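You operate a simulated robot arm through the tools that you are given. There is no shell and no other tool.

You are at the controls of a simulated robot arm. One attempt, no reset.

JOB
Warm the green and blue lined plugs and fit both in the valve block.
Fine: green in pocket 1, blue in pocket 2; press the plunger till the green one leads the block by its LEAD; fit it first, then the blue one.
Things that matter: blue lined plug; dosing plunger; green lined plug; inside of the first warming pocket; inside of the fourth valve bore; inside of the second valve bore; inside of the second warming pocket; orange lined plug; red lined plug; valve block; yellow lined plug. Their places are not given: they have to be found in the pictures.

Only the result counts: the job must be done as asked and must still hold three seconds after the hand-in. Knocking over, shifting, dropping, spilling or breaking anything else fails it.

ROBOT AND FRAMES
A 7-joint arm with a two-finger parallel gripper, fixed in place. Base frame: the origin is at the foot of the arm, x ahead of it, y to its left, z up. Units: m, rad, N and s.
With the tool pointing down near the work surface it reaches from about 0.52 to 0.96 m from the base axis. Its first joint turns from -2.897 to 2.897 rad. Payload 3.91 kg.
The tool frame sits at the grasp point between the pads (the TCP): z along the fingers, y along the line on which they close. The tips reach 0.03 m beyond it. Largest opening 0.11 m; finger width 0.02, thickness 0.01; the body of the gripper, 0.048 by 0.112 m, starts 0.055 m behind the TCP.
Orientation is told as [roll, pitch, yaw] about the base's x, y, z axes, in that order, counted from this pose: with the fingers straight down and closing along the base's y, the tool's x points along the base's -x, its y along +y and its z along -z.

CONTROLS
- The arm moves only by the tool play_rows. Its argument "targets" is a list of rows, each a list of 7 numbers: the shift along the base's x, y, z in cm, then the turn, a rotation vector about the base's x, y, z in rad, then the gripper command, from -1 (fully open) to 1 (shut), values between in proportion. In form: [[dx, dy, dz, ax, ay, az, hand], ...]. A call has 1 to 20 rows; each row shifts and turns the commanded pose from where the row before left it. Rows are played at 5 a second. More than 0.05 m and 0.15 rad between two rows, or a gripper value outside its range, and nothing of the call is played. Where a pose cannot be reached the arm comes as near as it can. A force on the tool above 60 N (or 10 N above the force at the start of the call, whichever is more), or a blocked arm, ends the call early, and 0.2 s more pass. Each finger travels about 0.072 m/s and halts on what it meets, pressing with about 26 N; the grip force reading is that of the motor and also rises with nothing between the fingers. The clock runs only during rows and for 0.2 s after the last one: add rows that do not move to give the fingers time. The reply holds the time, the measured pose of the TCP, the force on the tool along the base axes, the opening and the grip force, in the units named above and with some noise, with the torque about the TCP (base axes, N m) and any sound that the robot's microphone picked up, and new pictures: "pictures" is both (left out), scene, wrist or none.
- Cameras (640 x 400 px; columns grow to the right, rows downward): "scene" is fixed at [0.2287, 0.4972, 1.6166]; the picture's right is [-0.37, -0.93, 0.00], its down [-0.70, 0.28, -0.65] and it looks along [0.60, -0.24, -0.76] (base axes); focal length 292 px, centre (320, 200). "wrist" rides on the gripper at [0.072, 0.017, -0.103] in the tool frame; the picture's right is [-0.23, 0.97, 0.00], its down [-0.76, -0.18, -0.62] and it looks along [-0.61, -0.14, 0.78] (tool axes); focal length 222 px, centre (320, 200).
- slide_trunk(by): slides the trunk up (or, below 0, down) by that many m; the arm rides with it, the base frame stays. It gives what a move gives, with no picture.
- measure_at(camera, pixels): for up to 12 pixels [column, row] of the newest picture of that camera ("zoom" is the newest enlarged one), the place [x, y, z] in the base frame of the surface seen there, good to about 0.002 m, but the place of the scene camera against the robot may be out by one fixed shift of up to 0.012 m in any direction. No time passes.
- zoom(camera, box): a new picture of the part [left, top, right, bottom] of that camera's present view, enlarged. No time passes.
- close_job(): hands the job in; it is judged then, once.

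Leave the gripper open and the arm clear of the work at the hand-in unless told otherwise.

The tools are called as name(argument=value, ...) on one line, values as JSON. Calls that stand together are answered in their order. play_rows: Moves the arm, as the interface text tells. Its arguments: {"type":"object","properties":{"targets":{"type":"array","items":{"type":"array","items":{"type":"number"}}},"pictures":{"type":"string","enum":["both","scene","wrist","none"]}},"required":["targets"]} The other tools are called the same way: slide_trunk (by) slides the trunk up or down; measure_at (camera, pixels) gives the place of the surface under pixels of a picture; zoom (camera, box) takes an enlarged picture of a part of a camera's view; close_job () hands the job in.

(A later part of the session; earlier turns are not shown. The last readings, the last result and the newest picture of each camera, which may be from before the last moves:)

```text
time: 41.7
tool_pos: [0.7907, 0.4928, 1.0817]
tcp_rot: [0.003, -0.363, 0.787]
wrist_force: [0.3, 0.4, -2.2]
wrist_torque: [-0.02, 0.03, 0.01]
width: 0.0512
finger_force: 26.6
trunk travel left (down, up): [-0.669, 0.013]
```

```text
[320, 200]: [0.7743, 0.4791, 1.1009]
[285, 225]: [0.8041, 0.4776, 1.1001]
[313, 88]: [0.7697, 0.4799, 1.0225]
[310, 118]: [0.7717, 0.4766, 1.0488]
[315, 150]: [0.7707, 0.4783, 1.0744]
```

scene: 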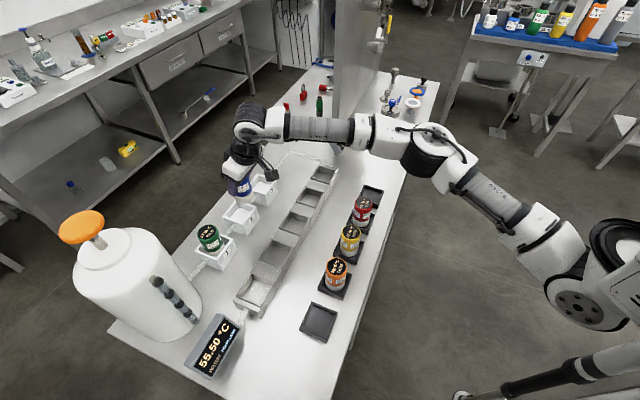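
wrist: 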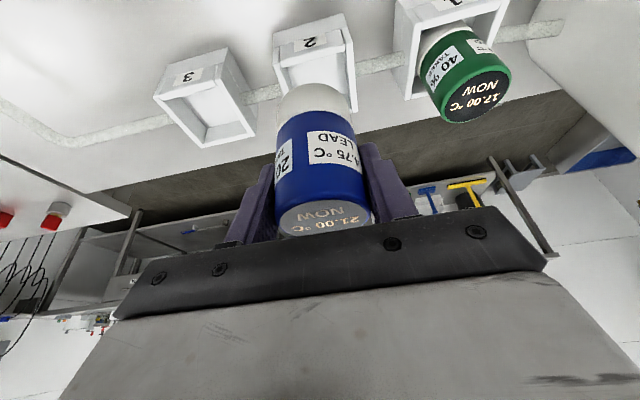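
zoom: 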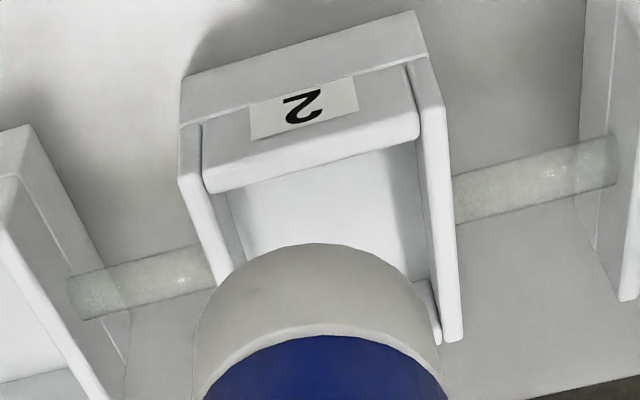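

I'll measure pocket 2's rim points in this zoom.

measure_at(camera="zoom", pixels=[[185, 187], [438, 108], [202, 230], [440, 200], [310, 162], [212, 230], [424, 200], [455, 335], [215, 270]])

```text
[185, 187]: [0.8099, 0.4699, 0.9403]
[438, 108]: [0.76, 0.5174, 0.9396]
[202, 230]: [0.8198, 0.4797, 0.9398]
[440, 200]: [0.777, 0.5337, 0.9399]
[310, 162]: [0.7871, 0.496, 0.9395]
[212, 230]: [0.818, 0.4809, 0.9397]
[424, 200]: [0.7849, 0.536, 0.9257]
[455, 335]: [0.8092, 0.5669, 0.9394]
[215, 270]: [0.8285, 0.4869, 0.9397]
```

Pocket 2's centre is confirmed at about (0.810, 0.5175). I'll move the TCP to (0.8094, 0.5172) and lower to z≈1.022, with the plug bottom about 1 cm above the rim.

play_rows(targets=[[1.87, 2.44, 0, 0, 0, 0, 1], [0, 0, -3, 0, 0, 0, 1], [0, 0, -3, 0, 0, 0, 1], [0, 0, 0, 0, 0, 0, 1], [0, 0, 0, 0, 0, 0, 1]], pictures="both")

zoom(camera="wrist", box=[235, 0, 375, 150])

zoom(camera="scene", box=[200, 160, 290, 250])

```text
time: 42.9
tool_pos: [0.8098, 0.5194, 1.0212]
tcp_rot: [0.003, -0.365, 0.787]
wrist_force: [-0.2, 0.2, -2.9]
wrist_torque: [0.0, 0.02, -0.03]
width: 0.0513
finger_force: 25.6
trunk travel left (down, up): [-0.669, 0.013]
```

scene: 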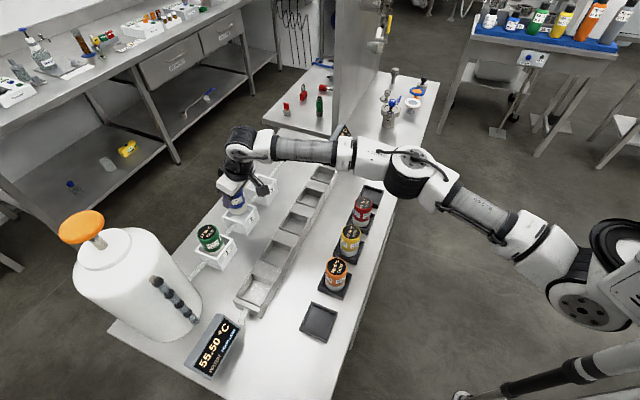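
wrist: 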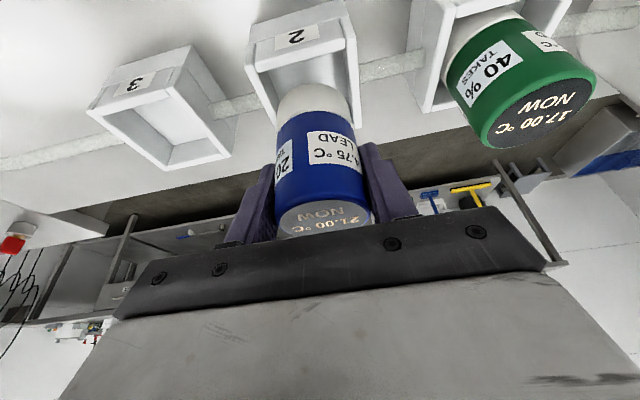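

```text
2.67 times, centred on (305, 75) of wrist
```

zoom: 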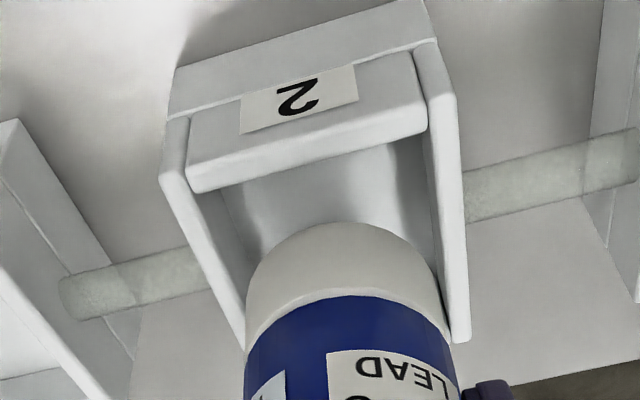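

```text
4.44 times, centred on (245, 205) of scene
```

zoom: 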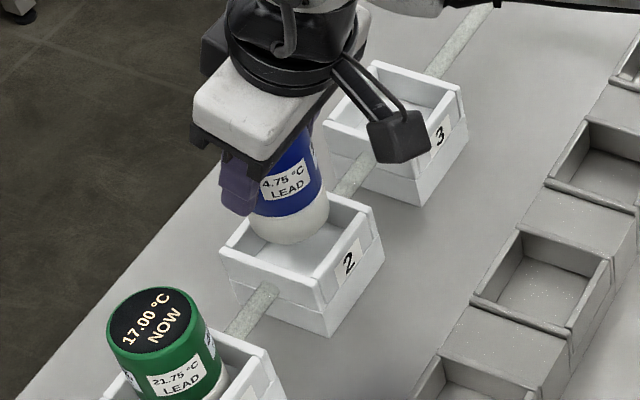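

Blue is lined up within 1–2 mm. I'll apply (−0.3, −1.7) mm and lower in steps to z≈0.983.

play_rows(targets=[[-0.03, -0.17, 0, 0, 0, 0, 1], [0, 0, -1, 0, 0, 0, 1], [0, 0, -1, 0, 0, 0, 1], [0, 0, -1, 0, 0, 0, 1], [0, 0, -0.7, 0, 0, 0, 1], [0, 0, 0, 0, 0, 0, 1]], pictures="both")

```text
time: 44.3
tool_pos: [0.8085, 0.5166, 0.9847]
tcp_rot: [0.003, -0.363, 0.787]
wrist_force: [-0.1, 0.0, -2.1]
wrist_torque: [0.0, -0.02, 0.0]
width: 0.0511
finger_force: 26.1
trunk travel left (down, up): [-0.669, 0.013]
```

scene: 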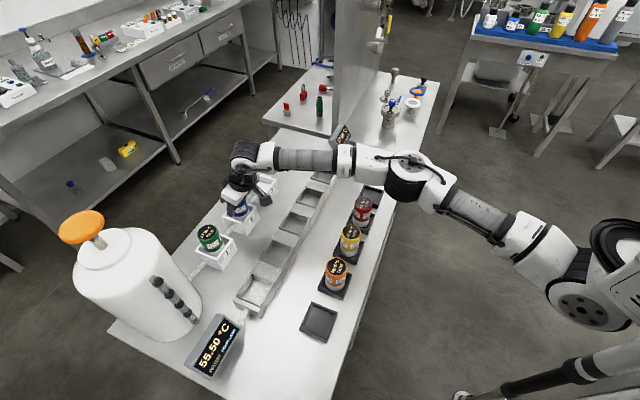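
wrist: 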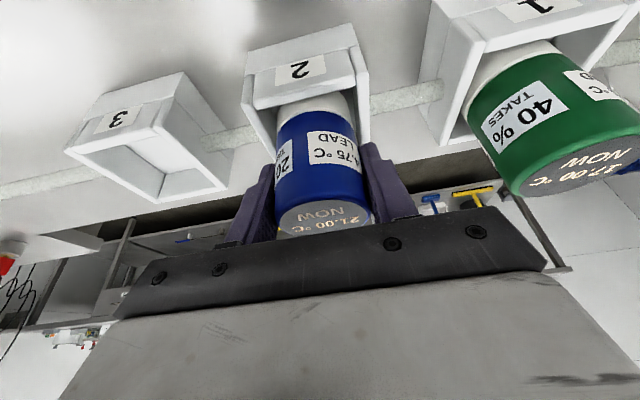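

Blue is inside pocket 2 with no contact yet. I'll lower in small steps to the floor.

play_rows(targets=[[0, 0, -0.15, 0, 0, 0, 1], [0, 0, -0.15, 0, 0, 0, 1], [0, 0, -0.1, 0, 0, 0, 1], [0, 0, 0, 0, 0, 0, 1]], pictures="none")

```text
time: 45.3
tool_pos: [0.8076, 0.5173, 0.9808]
tcp_rot: [0.002, -0.362, 0.787]
wrist_force: [0.0, -0.8, -1.8]
wrist_torque: [0.0, 0.0, 0.0]
width: 0.0512
finger_force: 25.2
trunk travel left (down, up): [-0.669, 0.013]
```

play_rows(targets=[[0, 0, -0.1, 0, 0, 0, 1], [0, 0, -0.1, 0, 0, 0, 1], [0, 0, 0, 0, 0, 0, 1]], pictures="none")

```text
time: 46.1
tool_pos: [0.8079, 0.5173, 0.9782]
tcp_rot: [0.003, -0.362, 0.786]
wrist_force: [-0.4, -0.2, -2.3]
wrist_torque: [-0.02, -0.02, 0.0]
width: 0.0515
finger_force: 26.7
trunk travel left (down, up): [-0.669, 0.013]
```

Still no contact at z 0.978. I'll go down in further 1 mm steps.

play_rows(targets=[[0, 0, -0.1, 0, 0, 0, 1], [0, 0, -0.1, 0, 0, 0, 1], [0, 0, 0, 0, 0, 0, 1]], pictures="none")

```text
time: 46.9
tool_pos: [0.807, 0.5173, 0.9782]
tcp_rot: [0.002, -0.365, 0.787]
wrist_force: [1.0, -0.8, 6.8]
wrist_torque: [-0.2, -0.12, 0.04]
width: 0.0514
finger_force: 26.1
trunk travel left (down, up): [-0.669, 0.013]
```

I've touched the floor (+6.8 N). I'll open and rise straight up.

play_rows(targets=[[0, 0, 0.15, 0, 0, 0, 0], [0, 0, 0, 0, 0, 0, -0.4], [0, 0, 0, 0, 0, 0, -0.4], [0, 0, 2, 0, 0, 0, -0.4], [0, 0, 4, 0, 0, 0, -0.4], [0, 0, 4.5, 0, 0, 0, -0.4], [0, 0, 0, 0, 0, 0, -0.4]], pictures="both")

```text
time: 48.5
tool_pos: [0.808, 0.5179, 1.0844]
tcp_rot: [0.003, -0.364, 0.787]
wrist_force: [0.6, 0.1, 0.2]
wrist_torque: [-0.05, 0.01, 0.0]
width: 0.077
finger_force: 0.0
trunk travel left (down, up): [-0.669, 0.013]
```

scene: 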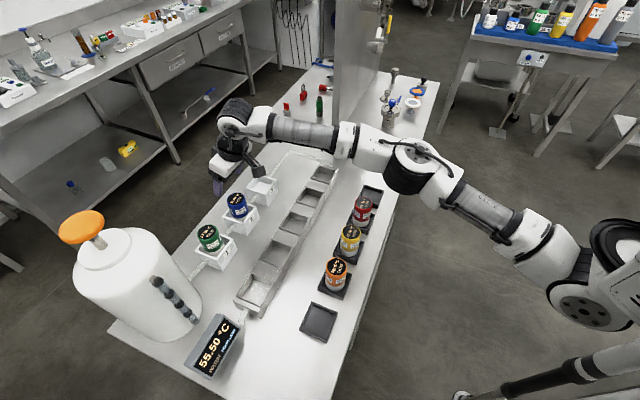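
wrist: 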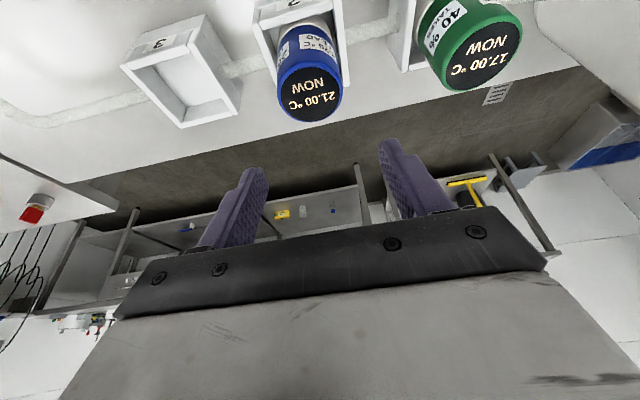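

Both plugs are seated: green in pocket 1, blue in pocket 2. Next is the plunger, expected at about (0.599, 0.7375) after correcting the scene shift, with its top at ≈1.26. I'll retreat toward the robot while rising to z≈1.38, tilt to ≈0.7 rad for reach, and close the fingers to make a pushing tip.

play_rows(targets=[[-2.6, -0.85, 3.75, 0, 0, 0, -0.4], [-2.6, -0.85, 3.75, 0, 0, 0, -0.4], [-2.6, -0.85, 3.75, 0, 0, 0, 0], [-2.6, -0.85, 3.75, 0, 0, 0, 0.5], [-2.6, -0.85, 3.75, 0, 0, 0, 1], [-2.6, -0.85, 3.75, 0, 0, 0, 1], [-2.6, -0.85, 3.75, 0, 0, 0, 1], [-2.6, -0.85, 3.75, 0, 0, 0, 1], [0, 0, 0, 0.08, -0.08, 0, 1], [0, 0, 0, 0.08, -0.08, 0, 1], [0, 0, 0, 0.08, -0.08, 0, 1], [0, 0, 0, 0, 0, 0, 1]], pictures="both")

```text
time: 51.1
tool_pos: [0.5996, 0.4512, 1.3805]
tcp_rot: [0.003, -0.703, 0.787]
wrist_force: [-0.2, 0.7, 0.3]
wrist_torque: [0.0, -0.01, 0.0]
width: 0.0
finger_force: 25.9
trunk travel left (down, up): [-0.669, 0.013]
```

scene: 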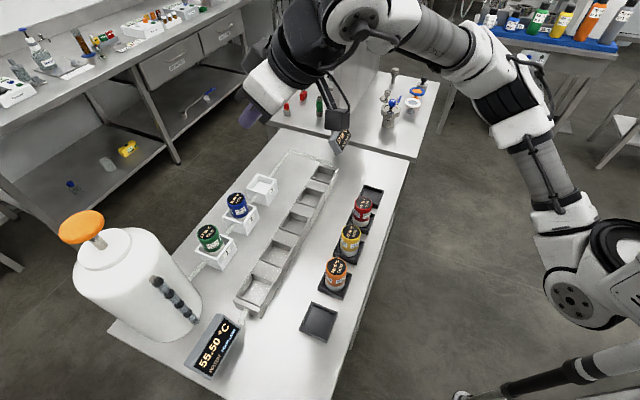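
wrist: 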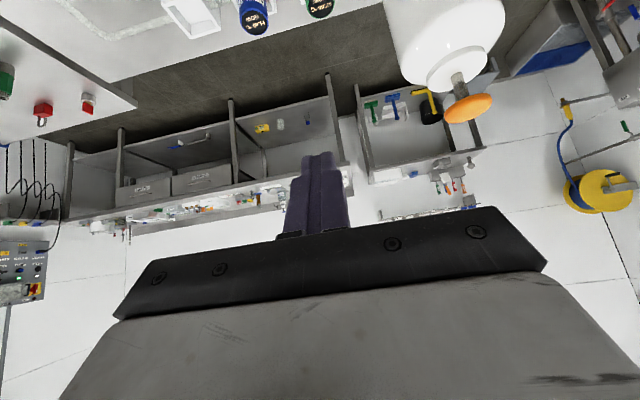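

The plunger is in the wrist view at (468,107). I'll zoom in and measure its disc.

zoom(camera="wrist", box=[380, 0, 520, 140])

measure_at(camera="wrist", pixels=[[468, 107], [448, 112], [489, 101], [460, 100], [476, 114], [440, 70], [455, 85], [430, 30]])

```text
2.86 times, centred on (450, 70) of wrist
```

zoom: 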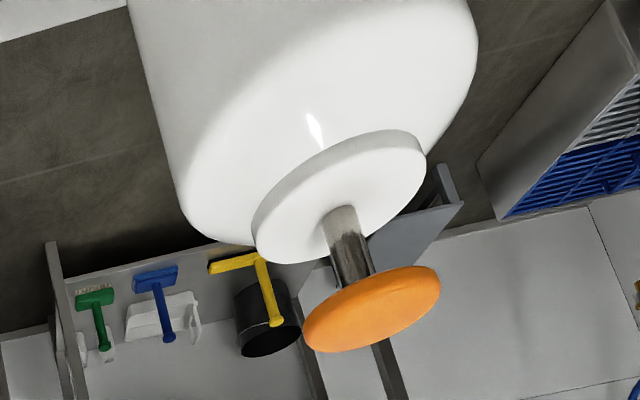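

```text
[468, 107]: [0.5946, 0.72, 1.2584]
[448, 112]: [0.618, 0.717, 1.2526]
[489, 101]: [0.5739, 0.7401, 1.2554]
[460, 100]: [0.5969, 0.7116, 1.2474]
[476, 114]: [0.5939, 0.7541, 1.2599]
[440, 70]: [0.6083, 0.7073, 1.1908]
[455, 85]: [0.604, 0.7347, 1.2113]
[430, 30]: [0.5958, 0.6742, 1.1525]
```

I'll refine this using points in the zoomed picture across the orange disc.

measure_at(camera="zoom", pixels=[[372, 310], [310, 330], [434, 288], [345, 295], [400, 275], [400, 325], [345, 340], [372, 330], [372, 345], [350, 230], [360, 270]])

```text
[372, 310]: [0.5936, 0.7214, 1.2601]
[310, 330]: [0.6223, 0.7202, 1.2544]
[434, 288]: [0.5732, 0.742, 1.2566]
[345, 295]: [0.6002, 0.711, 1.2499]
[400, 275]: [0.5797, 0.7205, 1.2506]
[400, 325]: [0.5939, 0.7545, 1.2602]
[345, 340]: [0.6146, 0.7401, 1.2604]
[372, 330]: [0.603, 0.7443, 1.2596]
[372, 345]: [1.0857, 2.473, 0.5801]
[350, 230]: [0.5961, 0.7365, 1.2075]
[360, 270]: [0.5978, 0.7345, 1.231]
```

The plunger axis is at about (0.600, 0.7365), top z≈1.260. The tilted fingertip touches about 1.2 cm ahead of the TCP and 2.9 cm below it. I'll move the TCP to (0.592, 0.728, 1.335), so the tip is 4.6 cm above the disc, and look.

play_rows(targets=[[-0.13, 4.62, -0.75, 0, 0, 0, 1], [-0.13, 4.62, -0.75, 0, 0, 0, 1], [-0.13, 4.62, -0.75, 0, 0, 0, 1], [-0.13, 4.62, -0.75, 0, 0, 0, 1], [-0.13, 4.62, -0.75, 0, 0, 0, 1], [-0.13, 4.6, -0.75, 0, 0, 0, 1], [0, 0, 0, 0, 0, 0, 1], [0, 0, 0, 0, 0, 0, 1]], pictures="both")

```text
time: 52.9
tool_pos: [0.5909, 0.6786, 1.3304]
tcp_rot: [0.002, -0.705, 0.787]
wrist_force: [-0.8, -0.2, 0.8]
wrist_torque: [0.02, -0.01, 0.04]
width: 0.0
finger_force: 25.9
out of reach, approached as far as the arm can: row 5, 6
trunk travel left (down, up): [-0.669, 0.013]
```

scene: 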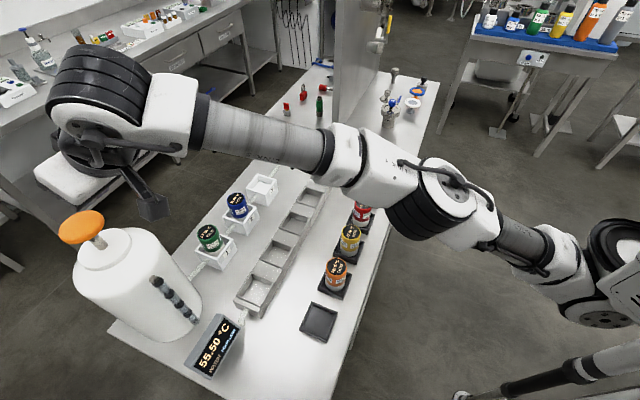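
wrist: 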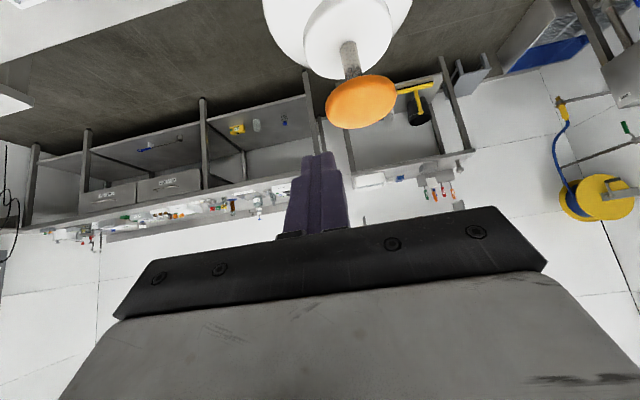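

I'm 4 cm short in reach, so I'll increase the tilt by 0.4 rad to about 1.1, still with the fingertip as the lowest part. Then I'll move to TCP (0.584, 0.721, 1.33).

play_rows(targets=[[0, 0, 0, 0.094, -0.094, 0, 1], [0, 0, 0, 0.094, -0.094, 0, 1], [0, 0, 0, 0.094, -0.094, 0, 1], [-0.33, 2.11, 0, 0, 0, 0, 1], [-0.33, 2.11, 0, 0, 0, 0, 1], [0, 0, 0, 0, 0, 0, 1], [0, 0, 0, 0, 0, 0, 1]], pictures="both")

```text
time: 54.5
tool_pos: [0.5832, 0.7221, 1.3315]
tcp_rot: [0.001, -1.101, 0.786]
wrist_force: [0.8, -0.8, -0.9]
wrist_torque: [0.0, -0.01, -0.01]
width: 0.0002
finger_force: 25.8
trunk travel left (down, up): [-0.669, 0.013]
```

scene: 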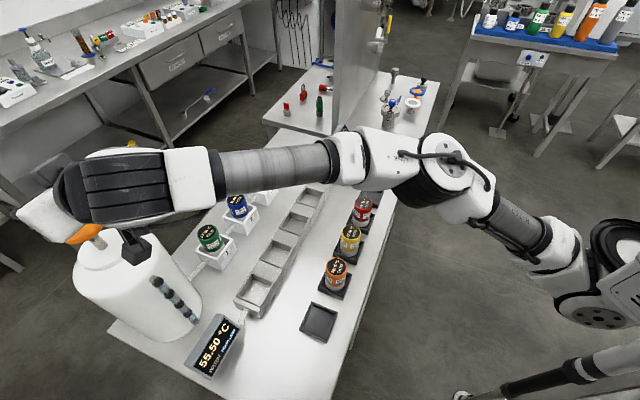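
wrist: 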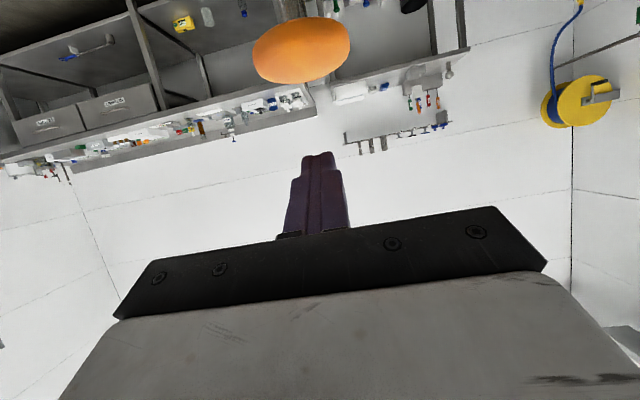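

Reached. The orange disc is at wrist (300,50), below the fingertip. I'll re-measure the disc to confirm the fingertip's aim.

measure_at(camera="wrist", pixels=[[301, 50], [255, 55], [347, 42], [300, 70], [300, 80], [320, 70], [280, 72], [317, 160], [317, 156], [295, 8], [300, 30]])

```text
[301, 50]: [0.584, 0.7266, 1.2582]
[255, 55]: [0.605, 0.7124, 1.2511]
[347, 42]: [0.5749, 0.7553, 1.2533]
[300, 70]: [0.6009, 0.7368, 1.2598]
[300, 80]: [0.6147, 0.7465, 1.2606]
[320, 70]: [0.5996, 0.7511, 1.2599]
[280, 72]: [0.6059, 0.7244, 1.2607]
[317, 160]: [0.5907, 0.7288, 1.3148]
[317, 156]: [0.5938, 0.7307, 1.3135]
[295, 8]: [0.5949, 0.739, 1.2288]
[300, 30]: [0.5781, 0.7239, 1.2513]
```

The fingertip is aligned with the plunger axis within a few mm. I'll lower 4.4 cm to just above the disc.

play_rows(targets=[[0.05, 0.1, -2.2, 0, 0, 0, 1], [0, 0, -2.2, 0, 0, 0, 1], [0, 0, 0, 0, 0, 0, 1]], pictures="both")

```text
time: 55.3
tool_pos: [0.5834, 0.7233, 1.2872]
tcp_rot: [0.002, -1.101, 0.79]
wrist_force: [0.2, -0.1, -0.5]
wrist_torque: [-0.02, -0.01, -0.01]
width: 0.0
finger_force: 26.3
trunk travel left (down, up): [-0.669, 0.013]
```

scene: 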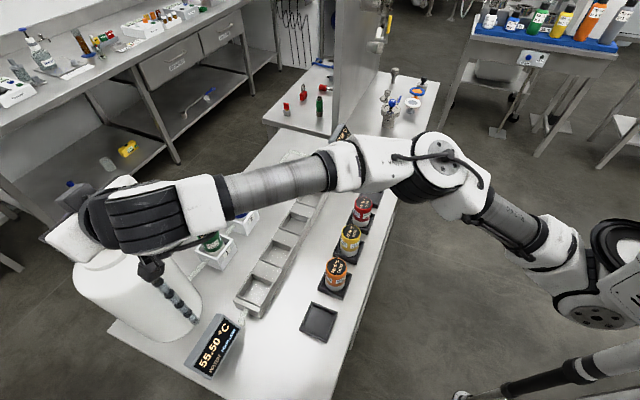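
wrist: 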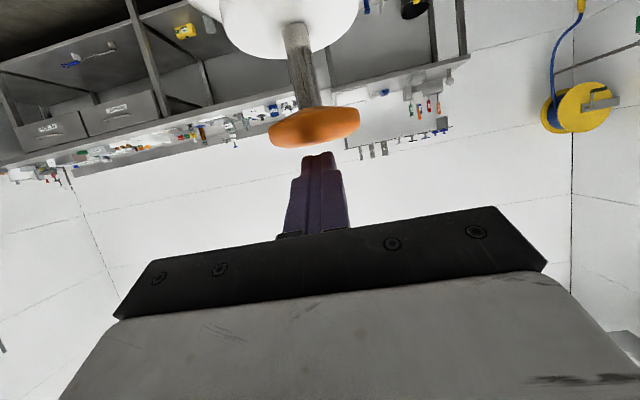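

The fingertip is just above the disc. Now I press down gently in 4–5 mm steps, watching force and sound.

play_rows(targets=[[0, 0, -0.5, 0, 0, 0, 1], [0, 0, -0.5, 0, 0, 0, 1], [0, 0, 0, 0, 0, 0, 1]], pictures="wrist")

```text
time: 56.1
tool_pos: [0.5827, 0.7219, 1.2774]
tcp_rot: [0.001, -1.104, 0.787]
wrist_force: [0.8, -0.1, 3.0]
wrist_torque: [0.03, -0.08, -0.02]
width: 0.0001
finger_force: 26.0
trunk travel left (down, up): [-0.669, 0.013]
```

wrist: 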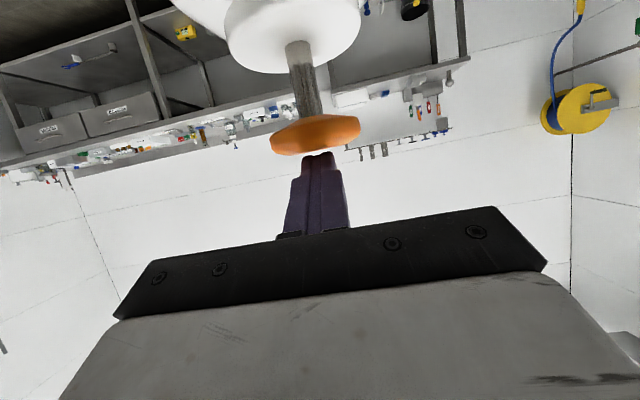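

I've made contact (3 N spring force). I'll continue downward in 5 mm steps.

play_rows(targets=[[0, 0, -0.5, 0, 0, 0, 1], [0, 0, -0.5, 0, 0, 0, 1], [0, 0, 0, 0, 0, 0, 1]], pictures="none")

```text
time: 56.9
tool_pos: [0.5815, 0.7233, 1.2691]
tcp_rot: [0.002, -1.103, 0.789]
wrist_force: [-1.1, 1.1, 4.3]
wrist_torque: [0.02, -0.03, 0.06]
width: 0.0
finger_force: 25.4
trunk travel left (down, up): [-0.669, 0.013]
```

play_rows(targets=[[0, 0, -0.5, 0, 0, 0, 1], [0, 0, -0.5, 0, 0, 0, 1], [0, 0, 0, 0, 0, 0, 1]], pictures="both")

```text
time: 57.7
tool_pos: [0.5833, 0.7216, 1.2597]
tcp_rot: [0.002, -1.103, 0.788]
wrist_force: [-1.2, -0.8, 4.0]
wrist_torque: [0.07, -0.03, -0.01]
width: 0.0
finger_force: 25.4
trunk travel left (down, up): [-0.669, 0.013]
```

scene: 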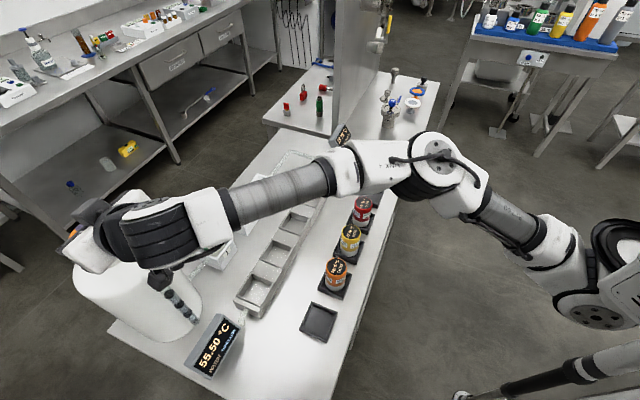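
wrist: 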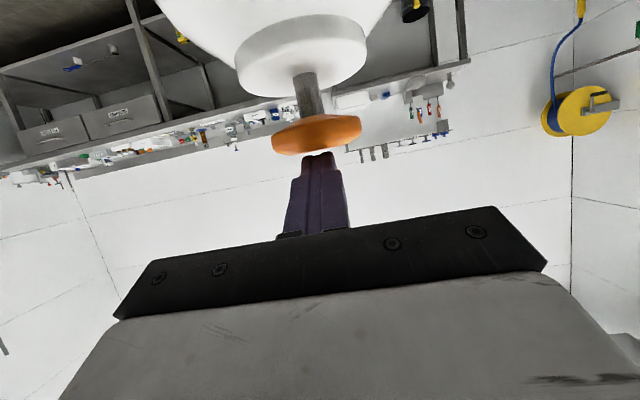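

The disc is down about 2.3 cm with 4 N. I'll check the display quickly and continue.

zoom(camera="scene", box=[185, 305, 255, 380])

play_rows(targets=[[0, 0, -0.4, 0, 0, 0, 1], [0, 0, -0.4, 0, 0, 0, 1], [0, 0, 0, 0, 0, 0, 1]], pictures="both")

```text
5.33 times, centred on (220, 342) of scene
```

zoom: 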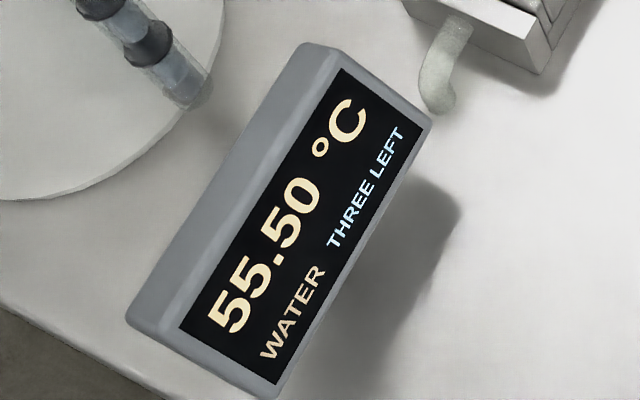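

```text
time: 58.5
tool_pos: [0.5824, 0.7218, 1.252]
tcp_rot: [0.001, -1.103, 0.786]
wrist_force: [0.4, 0.1, 9.1]
wrist_torque: [0.16, -0.2, -0.03]
width: 0.0001
finger_force: 25.7
trunk travel left (down, up): [-0.669, 0.013]
```

scene: 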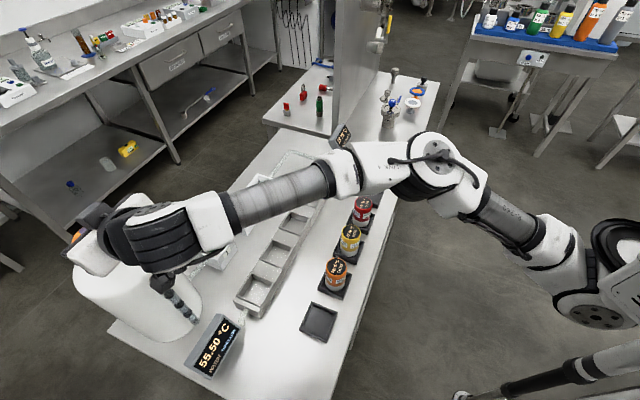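
wrist: 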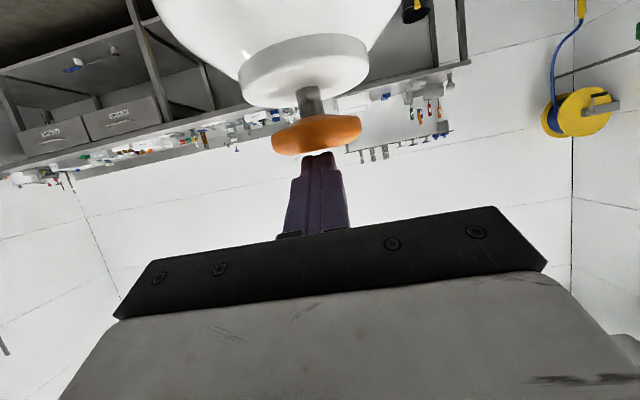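

The display now says THREE LEFT, so shot 1 fired at about 2.3 cm of press and the stop is just below. I'll verify it is still three, then raise to let the plunger come fully back.

zoom(camera="scene", box=[185, 305, 255, 380])

play_rows(targets=[[0, 0, 1.2, 0, 0, 0, 1], [0, 0, 1.2, 0, 0, 0, 1], [0, 0, 1.3, 0, 0, 0, 1], [0, 0, 0.8, 0, 0, 0, 1], [0, 0, 0, 0, 0, 0, 1]], pictures="both")

```text
5.33 times, centred on (220, 342) of scene
```

zoom: 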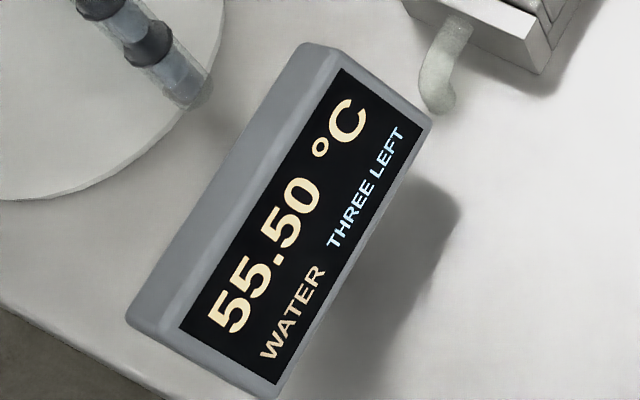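

```text
time: 59.7
tool_pos: [0.5822, 0.7241, 1.2949]
tcp_rot: [0.001, -1.101, 0.789]
wrist_force: [-0.7, -0.7, 0.0]
wrist_torque: [0.01, -0.02, 0.02]
width: 0.0001
finger_force: 25.7
trunk travel left (down, up): [-0.669, 0.013]
```

scene: 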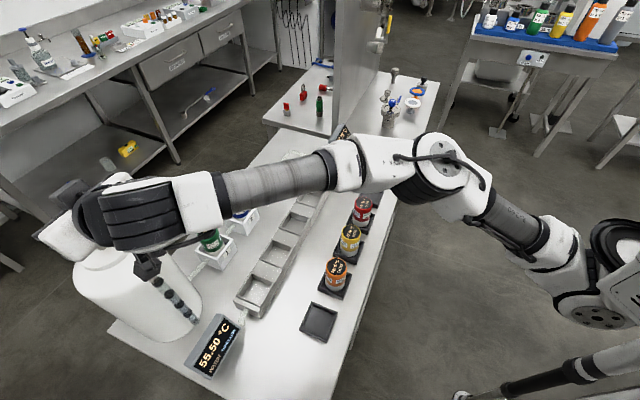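
wrist: 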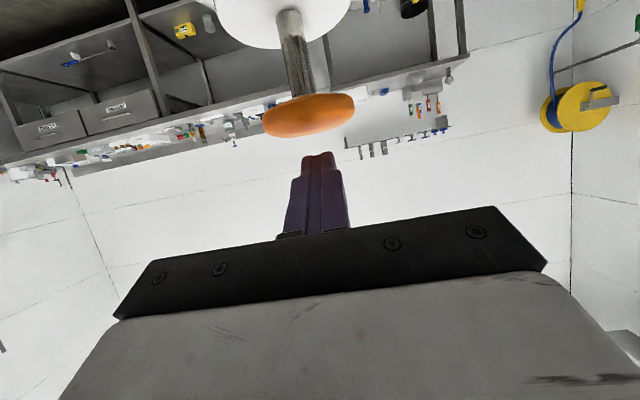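

The plunger is back up. I'll read the temperatures after shot 1; I expect green 32.25, blue 26.25 and block 19.75.

zoom(camera="scene", box=[190, 205, 265, 270])

zoom(camera="scene", box=[325, 115, 365, 150])

zoom(camera="scene", box=[185, 305, 255, 380])

```text
6.15 times, centred on (228, 238) of scene
```

zoom: 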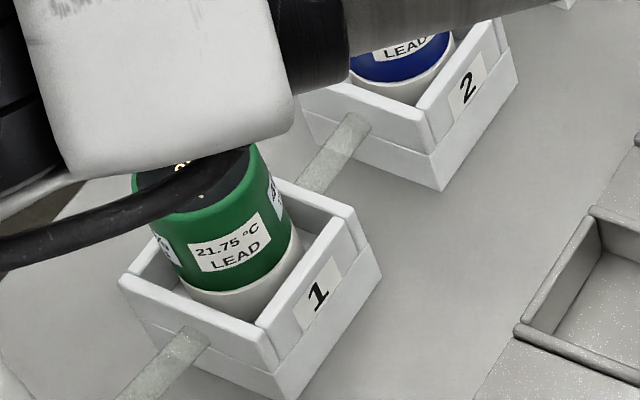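

```text
11.43 times, centred on (345, 132) of scene
```

zoom: 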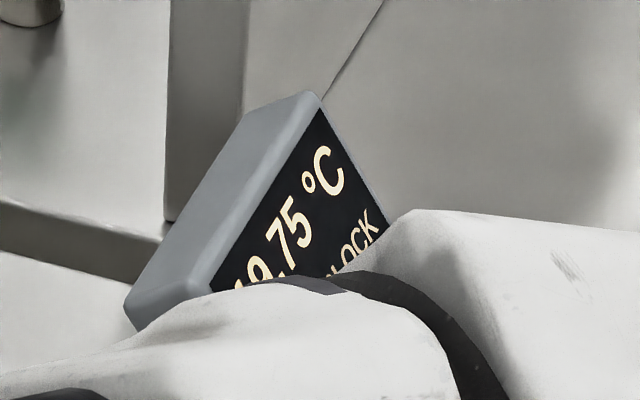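

```text
5.33 times, centred on (220, 342) of scene
```

zoom: 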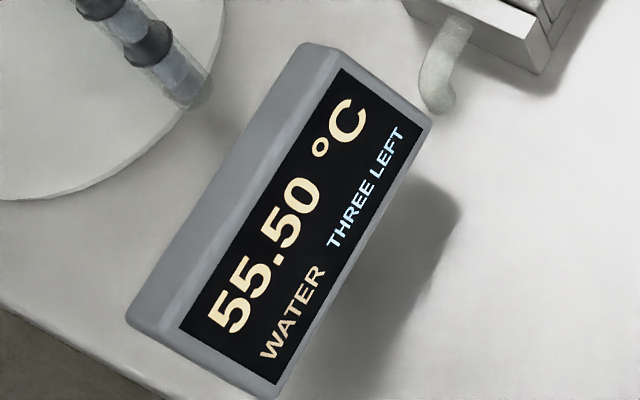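

The block reads 19.75, exactly as predicted. Now press 2: down 4.1 cm to the same depth.

play_rows(targets=[[0, 0, -1.2, 0, 0, 0, 1], [0, 0, -1, 0, 0, 0, 1], [0, 0, -0.7, 0, 0, 0, 1], [0, 0, -0.6, 0, 0, 0, 1], [0, 0, -0.5, 0, 0, 0, 1], [0, 0, 0, 0, 0, 0, 1]], pictures="both")

zoom(camera="scene", box=[185, 305, 255, 380])

```text
time: 61.1
tool_pos: [0.5807, 0.7228, 1.2561]
tcp_rot: [0.001, -1.103, 0.79]
wrist_force: [-0.7, 2.4, 6.0]
wrist_torque: [0.1, -0.07, 0.07]
width: 0.0
finger_force: 25.7
trunk travel left (down, up): [-0.669, 0.013]
```

scene: 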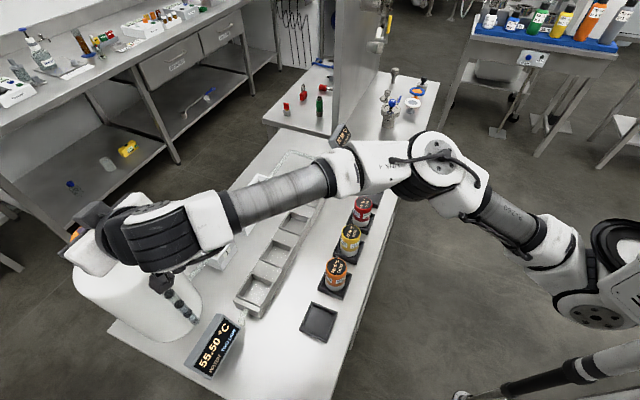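
wrist: 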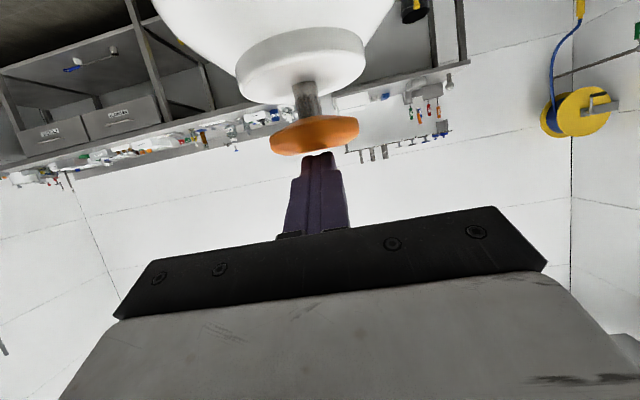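

```text
5.33 times, centred on (220, 342) of scene
```

zoom: 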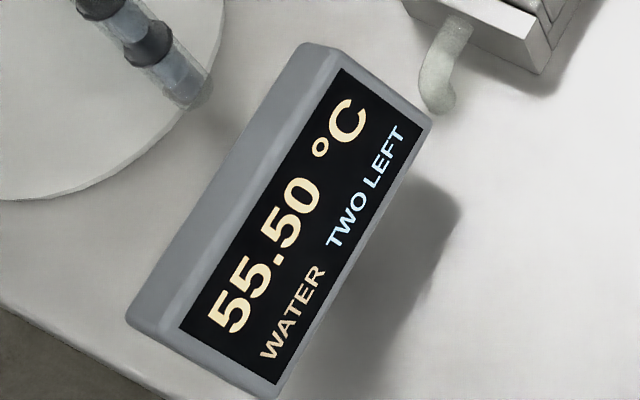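

TWO LEFT: shot 2 has fired. I'll raise the tool so the plunger returns, and check the block display (expected 22.50).

play_rows(targets=[[0, 0, 1.2, 0, 0, 0, 1], [0, 0, 1.2, 0, 0, 0, 1], [0, 0, 1, 0, 0, 0, 1], [0, 0, 0.6, 0, 0, 0, 1], [0, 0, 0, 0, 0, 0, 1]], pictures="both")

zoom(camera="scene", box=[325, 115, 365, 150])

zoom(camera="scene", box=[185, 305, 255, 380])

```text
time: 62.3
tool_pos: [0.581, 0.723, 1.2949]
tcp_rot: [0.002, -1.101, 0.786]
wrist_force: [-0.4, 0.0, 0.3]
wrist_torque: [0.05, 0.0, 0.02]
width: 0.0
finger_force: 25.6
trunk travel left (down, up): [-0.669, 0.013]
```

scene: 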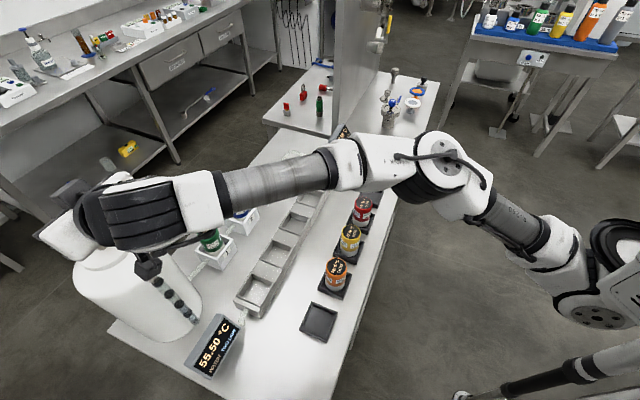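
wrist: 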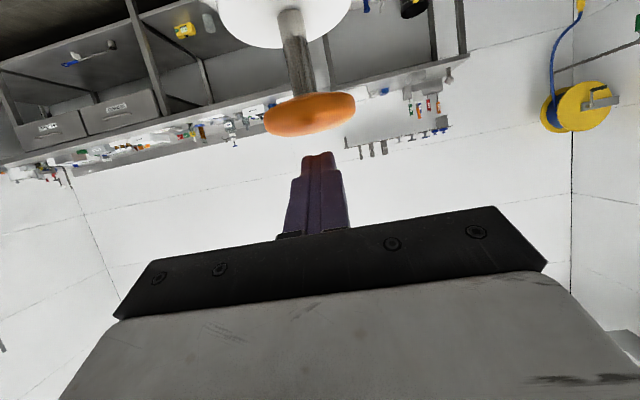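

```text
11.43 times, centred on (345, 132) of scene
```

zoom: 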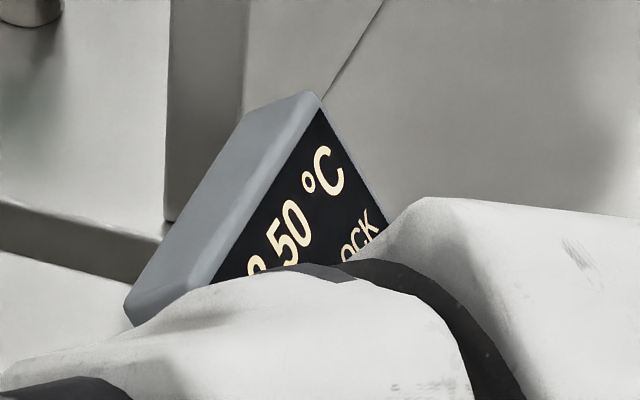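

```text
5.33 times, centred on (220, 342) of scene
```

zoom: 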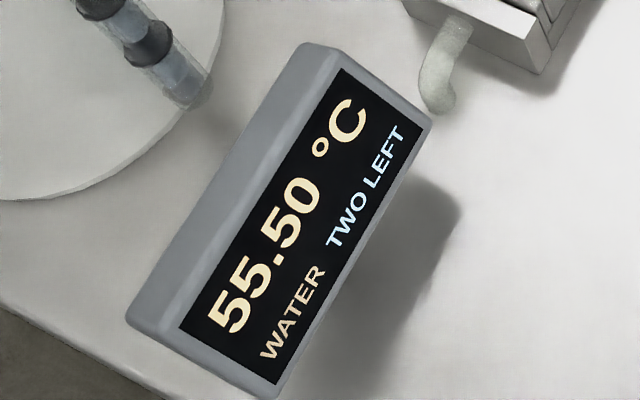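

The block reads "…​.50", consistent with 22.50, and the display says TWO LEFT. Green's lead is only 19.0 so far, so the third press is needed.

play_rows(targets=[[0.05, 0, -1.2, 0, 0, 0, 1], [0, 0, -1, 0, 0, 0, 1], [0, 0, -0.7, 0, 0, 0, 1], [0, 0, -0.6, 0, 0, 0, 1], [0, 0, -0.5, 0, 0, 0, 1], [0, 0, 0, 0, 0, 0, 1]], pictures="both")

zoom(camera="scene", box=[185, 305, 255, 380])

```text
time: 63.7
tool_pos: [0.5816, 0.7223, 1.2555]
tcp_rot: [0.004, -1.105, 0.788]
wrist_force: [2.8, -1.2, 5.8]
wrist_torque: [0.04, -0.16, -0.06]
width: 0.0
finger_force: 26.3
trunk travel left (down, up): [-0.669, 0.013]
```

scene: 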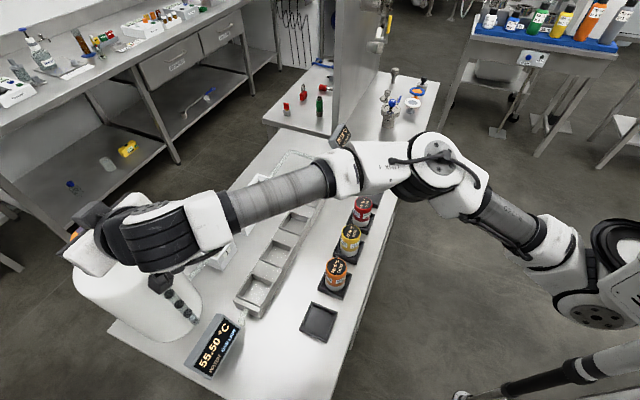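
wrist: 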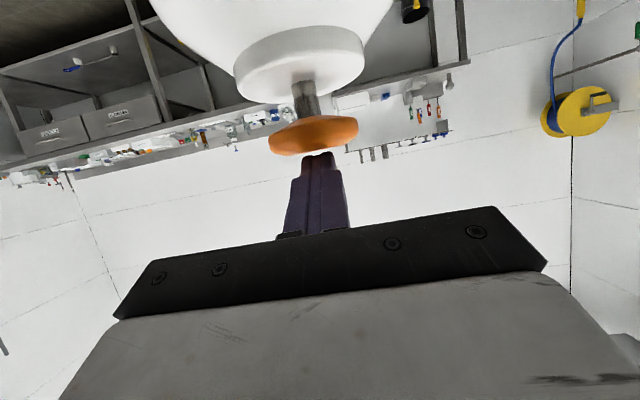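

```text
5.33 times, centred on (220, 342) of scene
```

zoom: 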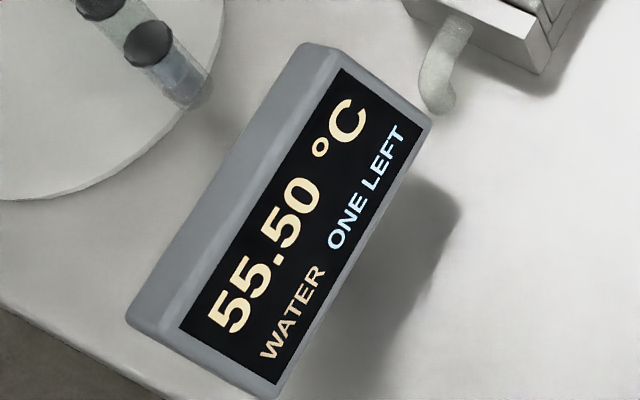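

ONE LEFT: shot 3 is done. I'll raise clear, retreat toward the robot to about (0.6, 0.45, 1.38), and turn the tilt back to 0.36.

play_rows(targets=[[0, 0, 2, 0, 0, 0, 1], [0, 0, 3, 0, 0, 0, 1], [0, 0, 4, 0, 0, 0, 1], [0.3, -4.5, 1, 0, 0, 0, 1], [0.3, -4.5, 1, 0, 0, 0, 1], [0.3, -4.5, 1, 0, 0, 0, 1], [0.3, -4.5, 0, 0, 0, 0, 1], [0.3, -4.5, 0, 0, 0, 0, 1], [0.3, -4.5, 0, 0, 0, 0, 1], [0, 0, 0, -0.1046, 0.1046, 0, 0.5], [0, 0, 0, -0.1046, 0.1046, 0, 0], [0, 0, 0, -0.1046, 0.1046, 0, -0.45], [0, 0, 0, -0.1046, 0.1046, 0, -0.45], [0, 0, 0, -0.1046, 0.1046, 0, -0.45], [0, 0, 0, 0, 0, 0, -0.45]], pictures="both")

```text
time: 66.9
tool_pos: [0.6001, 0.4518, 1.3763]
tcp_rot: [0.003, -0.361, 0.788]
wrist_force: [-0.4, -0.2, 0.3]
wrist_torque: [-0.01, 0.03, 0.01]
width: 0.0798
finger_force: 0.0
trunk travel left (down, up): [-0.669, 0.013]
```

scene: 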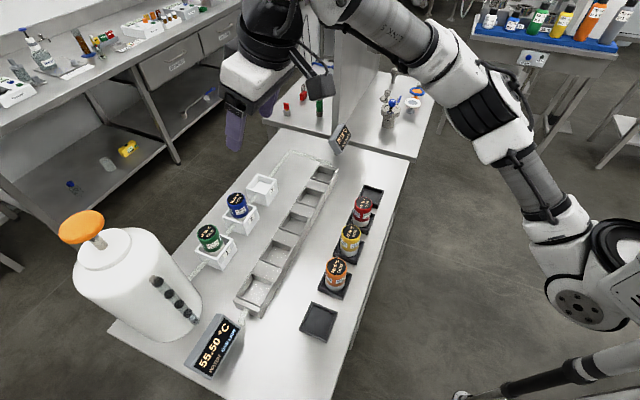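
wrist: 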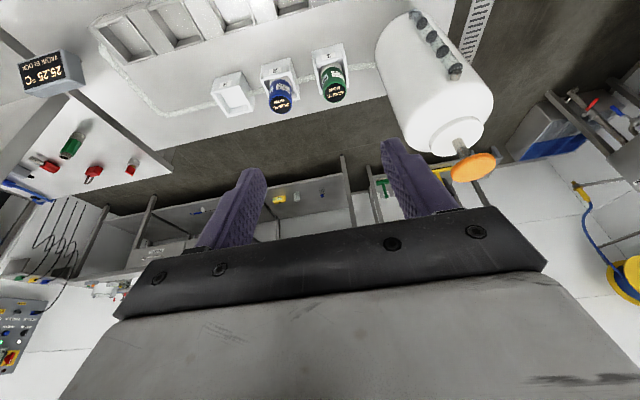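

Now I read the plug tops and the block display; I expect green 47.00, blue 35.25, block 25.25.

zoom(camera="scene", box=[190, 185, 260, 255])

zoom(camera="scene", box=[325, 118, 360, 155])

```text
5.71 times, centred on (225, 220) of scene
```

zoom: 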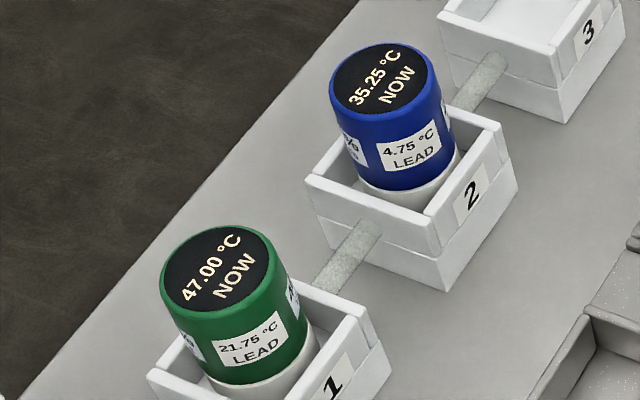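

```text
10.81 times, centred on (342, 136) of scene
```

zoom: 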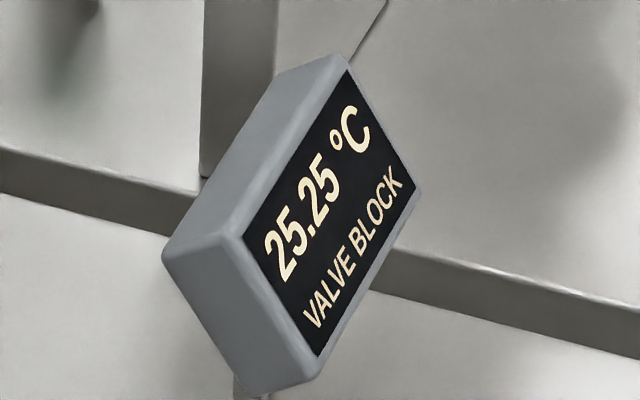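

All exact: green 47.00, blue 35.25, block 25.25, so green leads by 21.75. Now I fetch green, moving to above pocket 1 at z≈1.08.

play_rows(targets=[[1.5, 1.93, -3.7, 0, 0, 0, -0.45], [1.5, 1.93, -3.7, 0, 0, 0, -0.45], [1.5, 1.93, -3.7, 0, 0, 0, -0.45], [1.5, 1.93, -3.7, 0, 0, 0, -0.45], [1.5, 1.93, -3.7, 0, 0, 0, -0.45], [1.5, 1.93, -3.7, 0, 0, 0, -0.45], [1.5, 1.93, -3.7, 0, 0, 0, -0.45], [1.5, 1.93, -3.7, 0, 0, 0, -0.45], [0, 0, 0, 0, 0, 0, -0.45], [0, 0, 0, 0, 0, 0, -0.45]], pictures="both")

```text
time: 69.1
tool_pos: [0.7227, 0.6067, 1.0797]
tcp_rot: [0.004, -0.362, 0.788]
wrist_force: [-0.1, 0.3, -0.8]
wrist_torque: [-0.02, 0.0, 0.01]
width: 0.0801
finger_force: 0.0
trunk travel left (down, up): [-0.669, 0.013]
```

scene: 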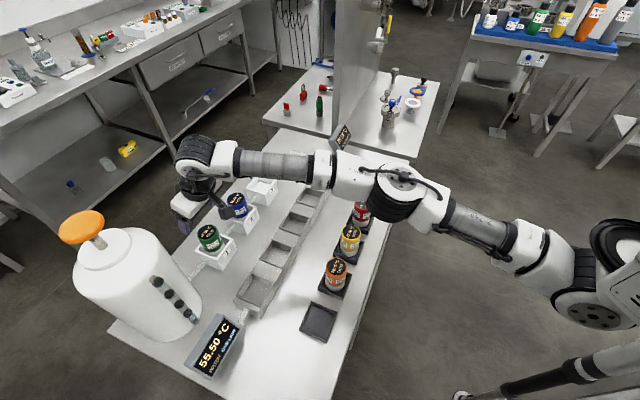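
wrist: 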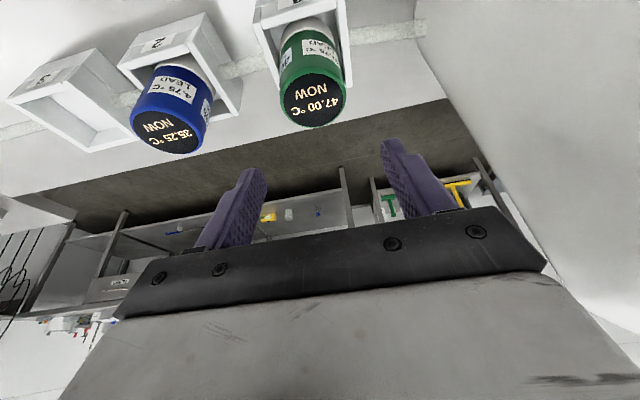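

Green is at wrist (312,98). I'll measure its disc for alignment.

measure_at(camera="wrist", pixels=[[312, 100], [281, 98], [343, 96], [312, 76], [312, 124]])

zoom(camera="wrist", box=[255, 0, 375, 135])

```text
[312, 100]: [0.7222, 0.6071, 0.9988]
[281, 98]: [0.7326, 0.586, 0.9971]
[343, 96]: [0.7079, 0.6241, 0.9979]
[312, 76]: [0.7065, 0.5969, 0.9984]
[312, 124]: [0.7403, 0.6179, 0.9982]
```

```text
2.96 times, centred on (315, 68) of wrist
```

zoom: 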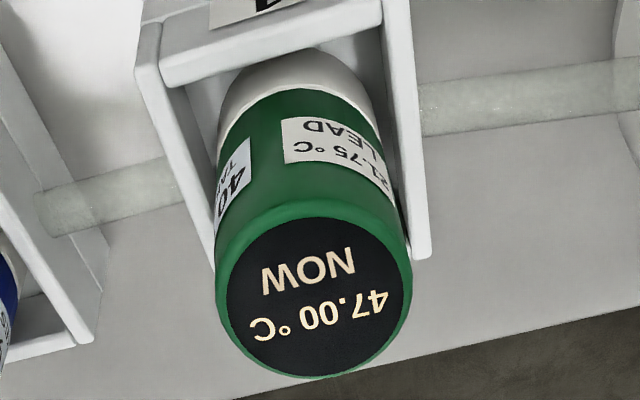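

The green plug's centre is about (0.7215, 0.607), top 0.998, and the TCP is nearly above it. I'll descend 9.9 cm to z≈0.981 and close.

play_rows(targets=[[-0.08, 0.05, -4, 0, 0, 0, -0.45], [0, 0, -4, 0, 0, 0, -0.45], [0, 0, -1.85, 0, 0, 0, -0.45], [0, 0, 0, 0, 0, 0, -0.45]], pictures="wrist")

```text
time: 70.1
tool_pos: [0.7196, 0.6088, 0.9804]
tcp_rot: [0.004, -0.362, 0.788]
wrist_force: [-0.3, -0.3, -0.1]
wrist_torque: [0.03, 0.0, 0.0]
width: 0.0797
finger_force: 0.1
trunk travel left (down, up): [-0.669, 0.013]
```

wrist: 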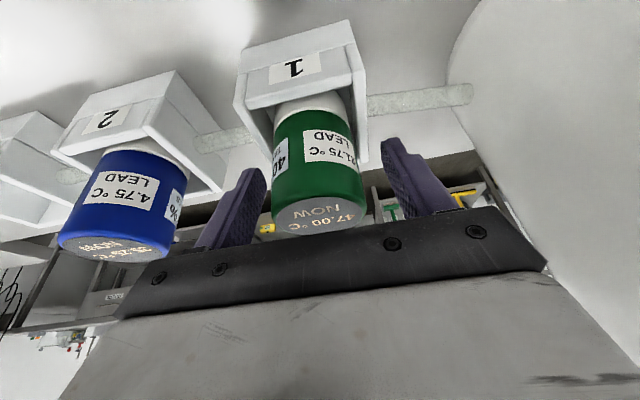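

The fingers are about 2.5 mm off-centre toward +u. I'll shift (+1.8, −1.8) mm and close.

play_rows(targets=[[0.18, -0.18, 0, 0, 0, 0, -0.45], [0, 0, 0, 0, 0, 0, -0.45], [0, 0, 0, 0, 0, 0, 0.2], [0, 0, 0, 0, 0, 0, 1], [0, 0, 0, 0, 0, 0, 1], [0, 0, 0, 0, 0, 0, 1]], pictures="wrist")

```text
time: 71.5
tool_pos: [0.7212, 0.6083, 0.9798]
tcp_rot: [0.003, -0.362, 0.788]
wrist_force: [-0.2, 0.4, 0.9]
wrist_torque: [-0.02, -0.03, 0.04]
width: 0.051
finger_force: 26.1
trunk travel left (down, up): [-0.669, 0.013]
```

wrist: 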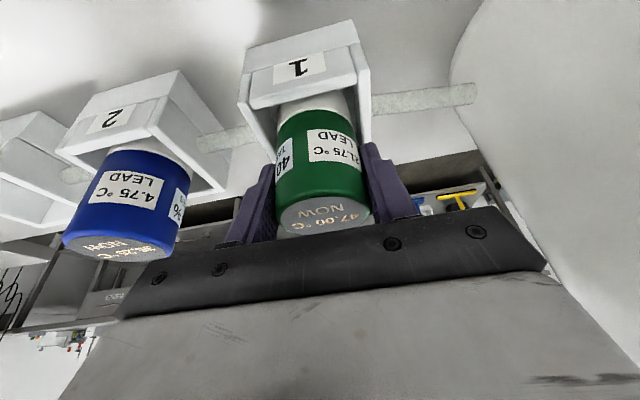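

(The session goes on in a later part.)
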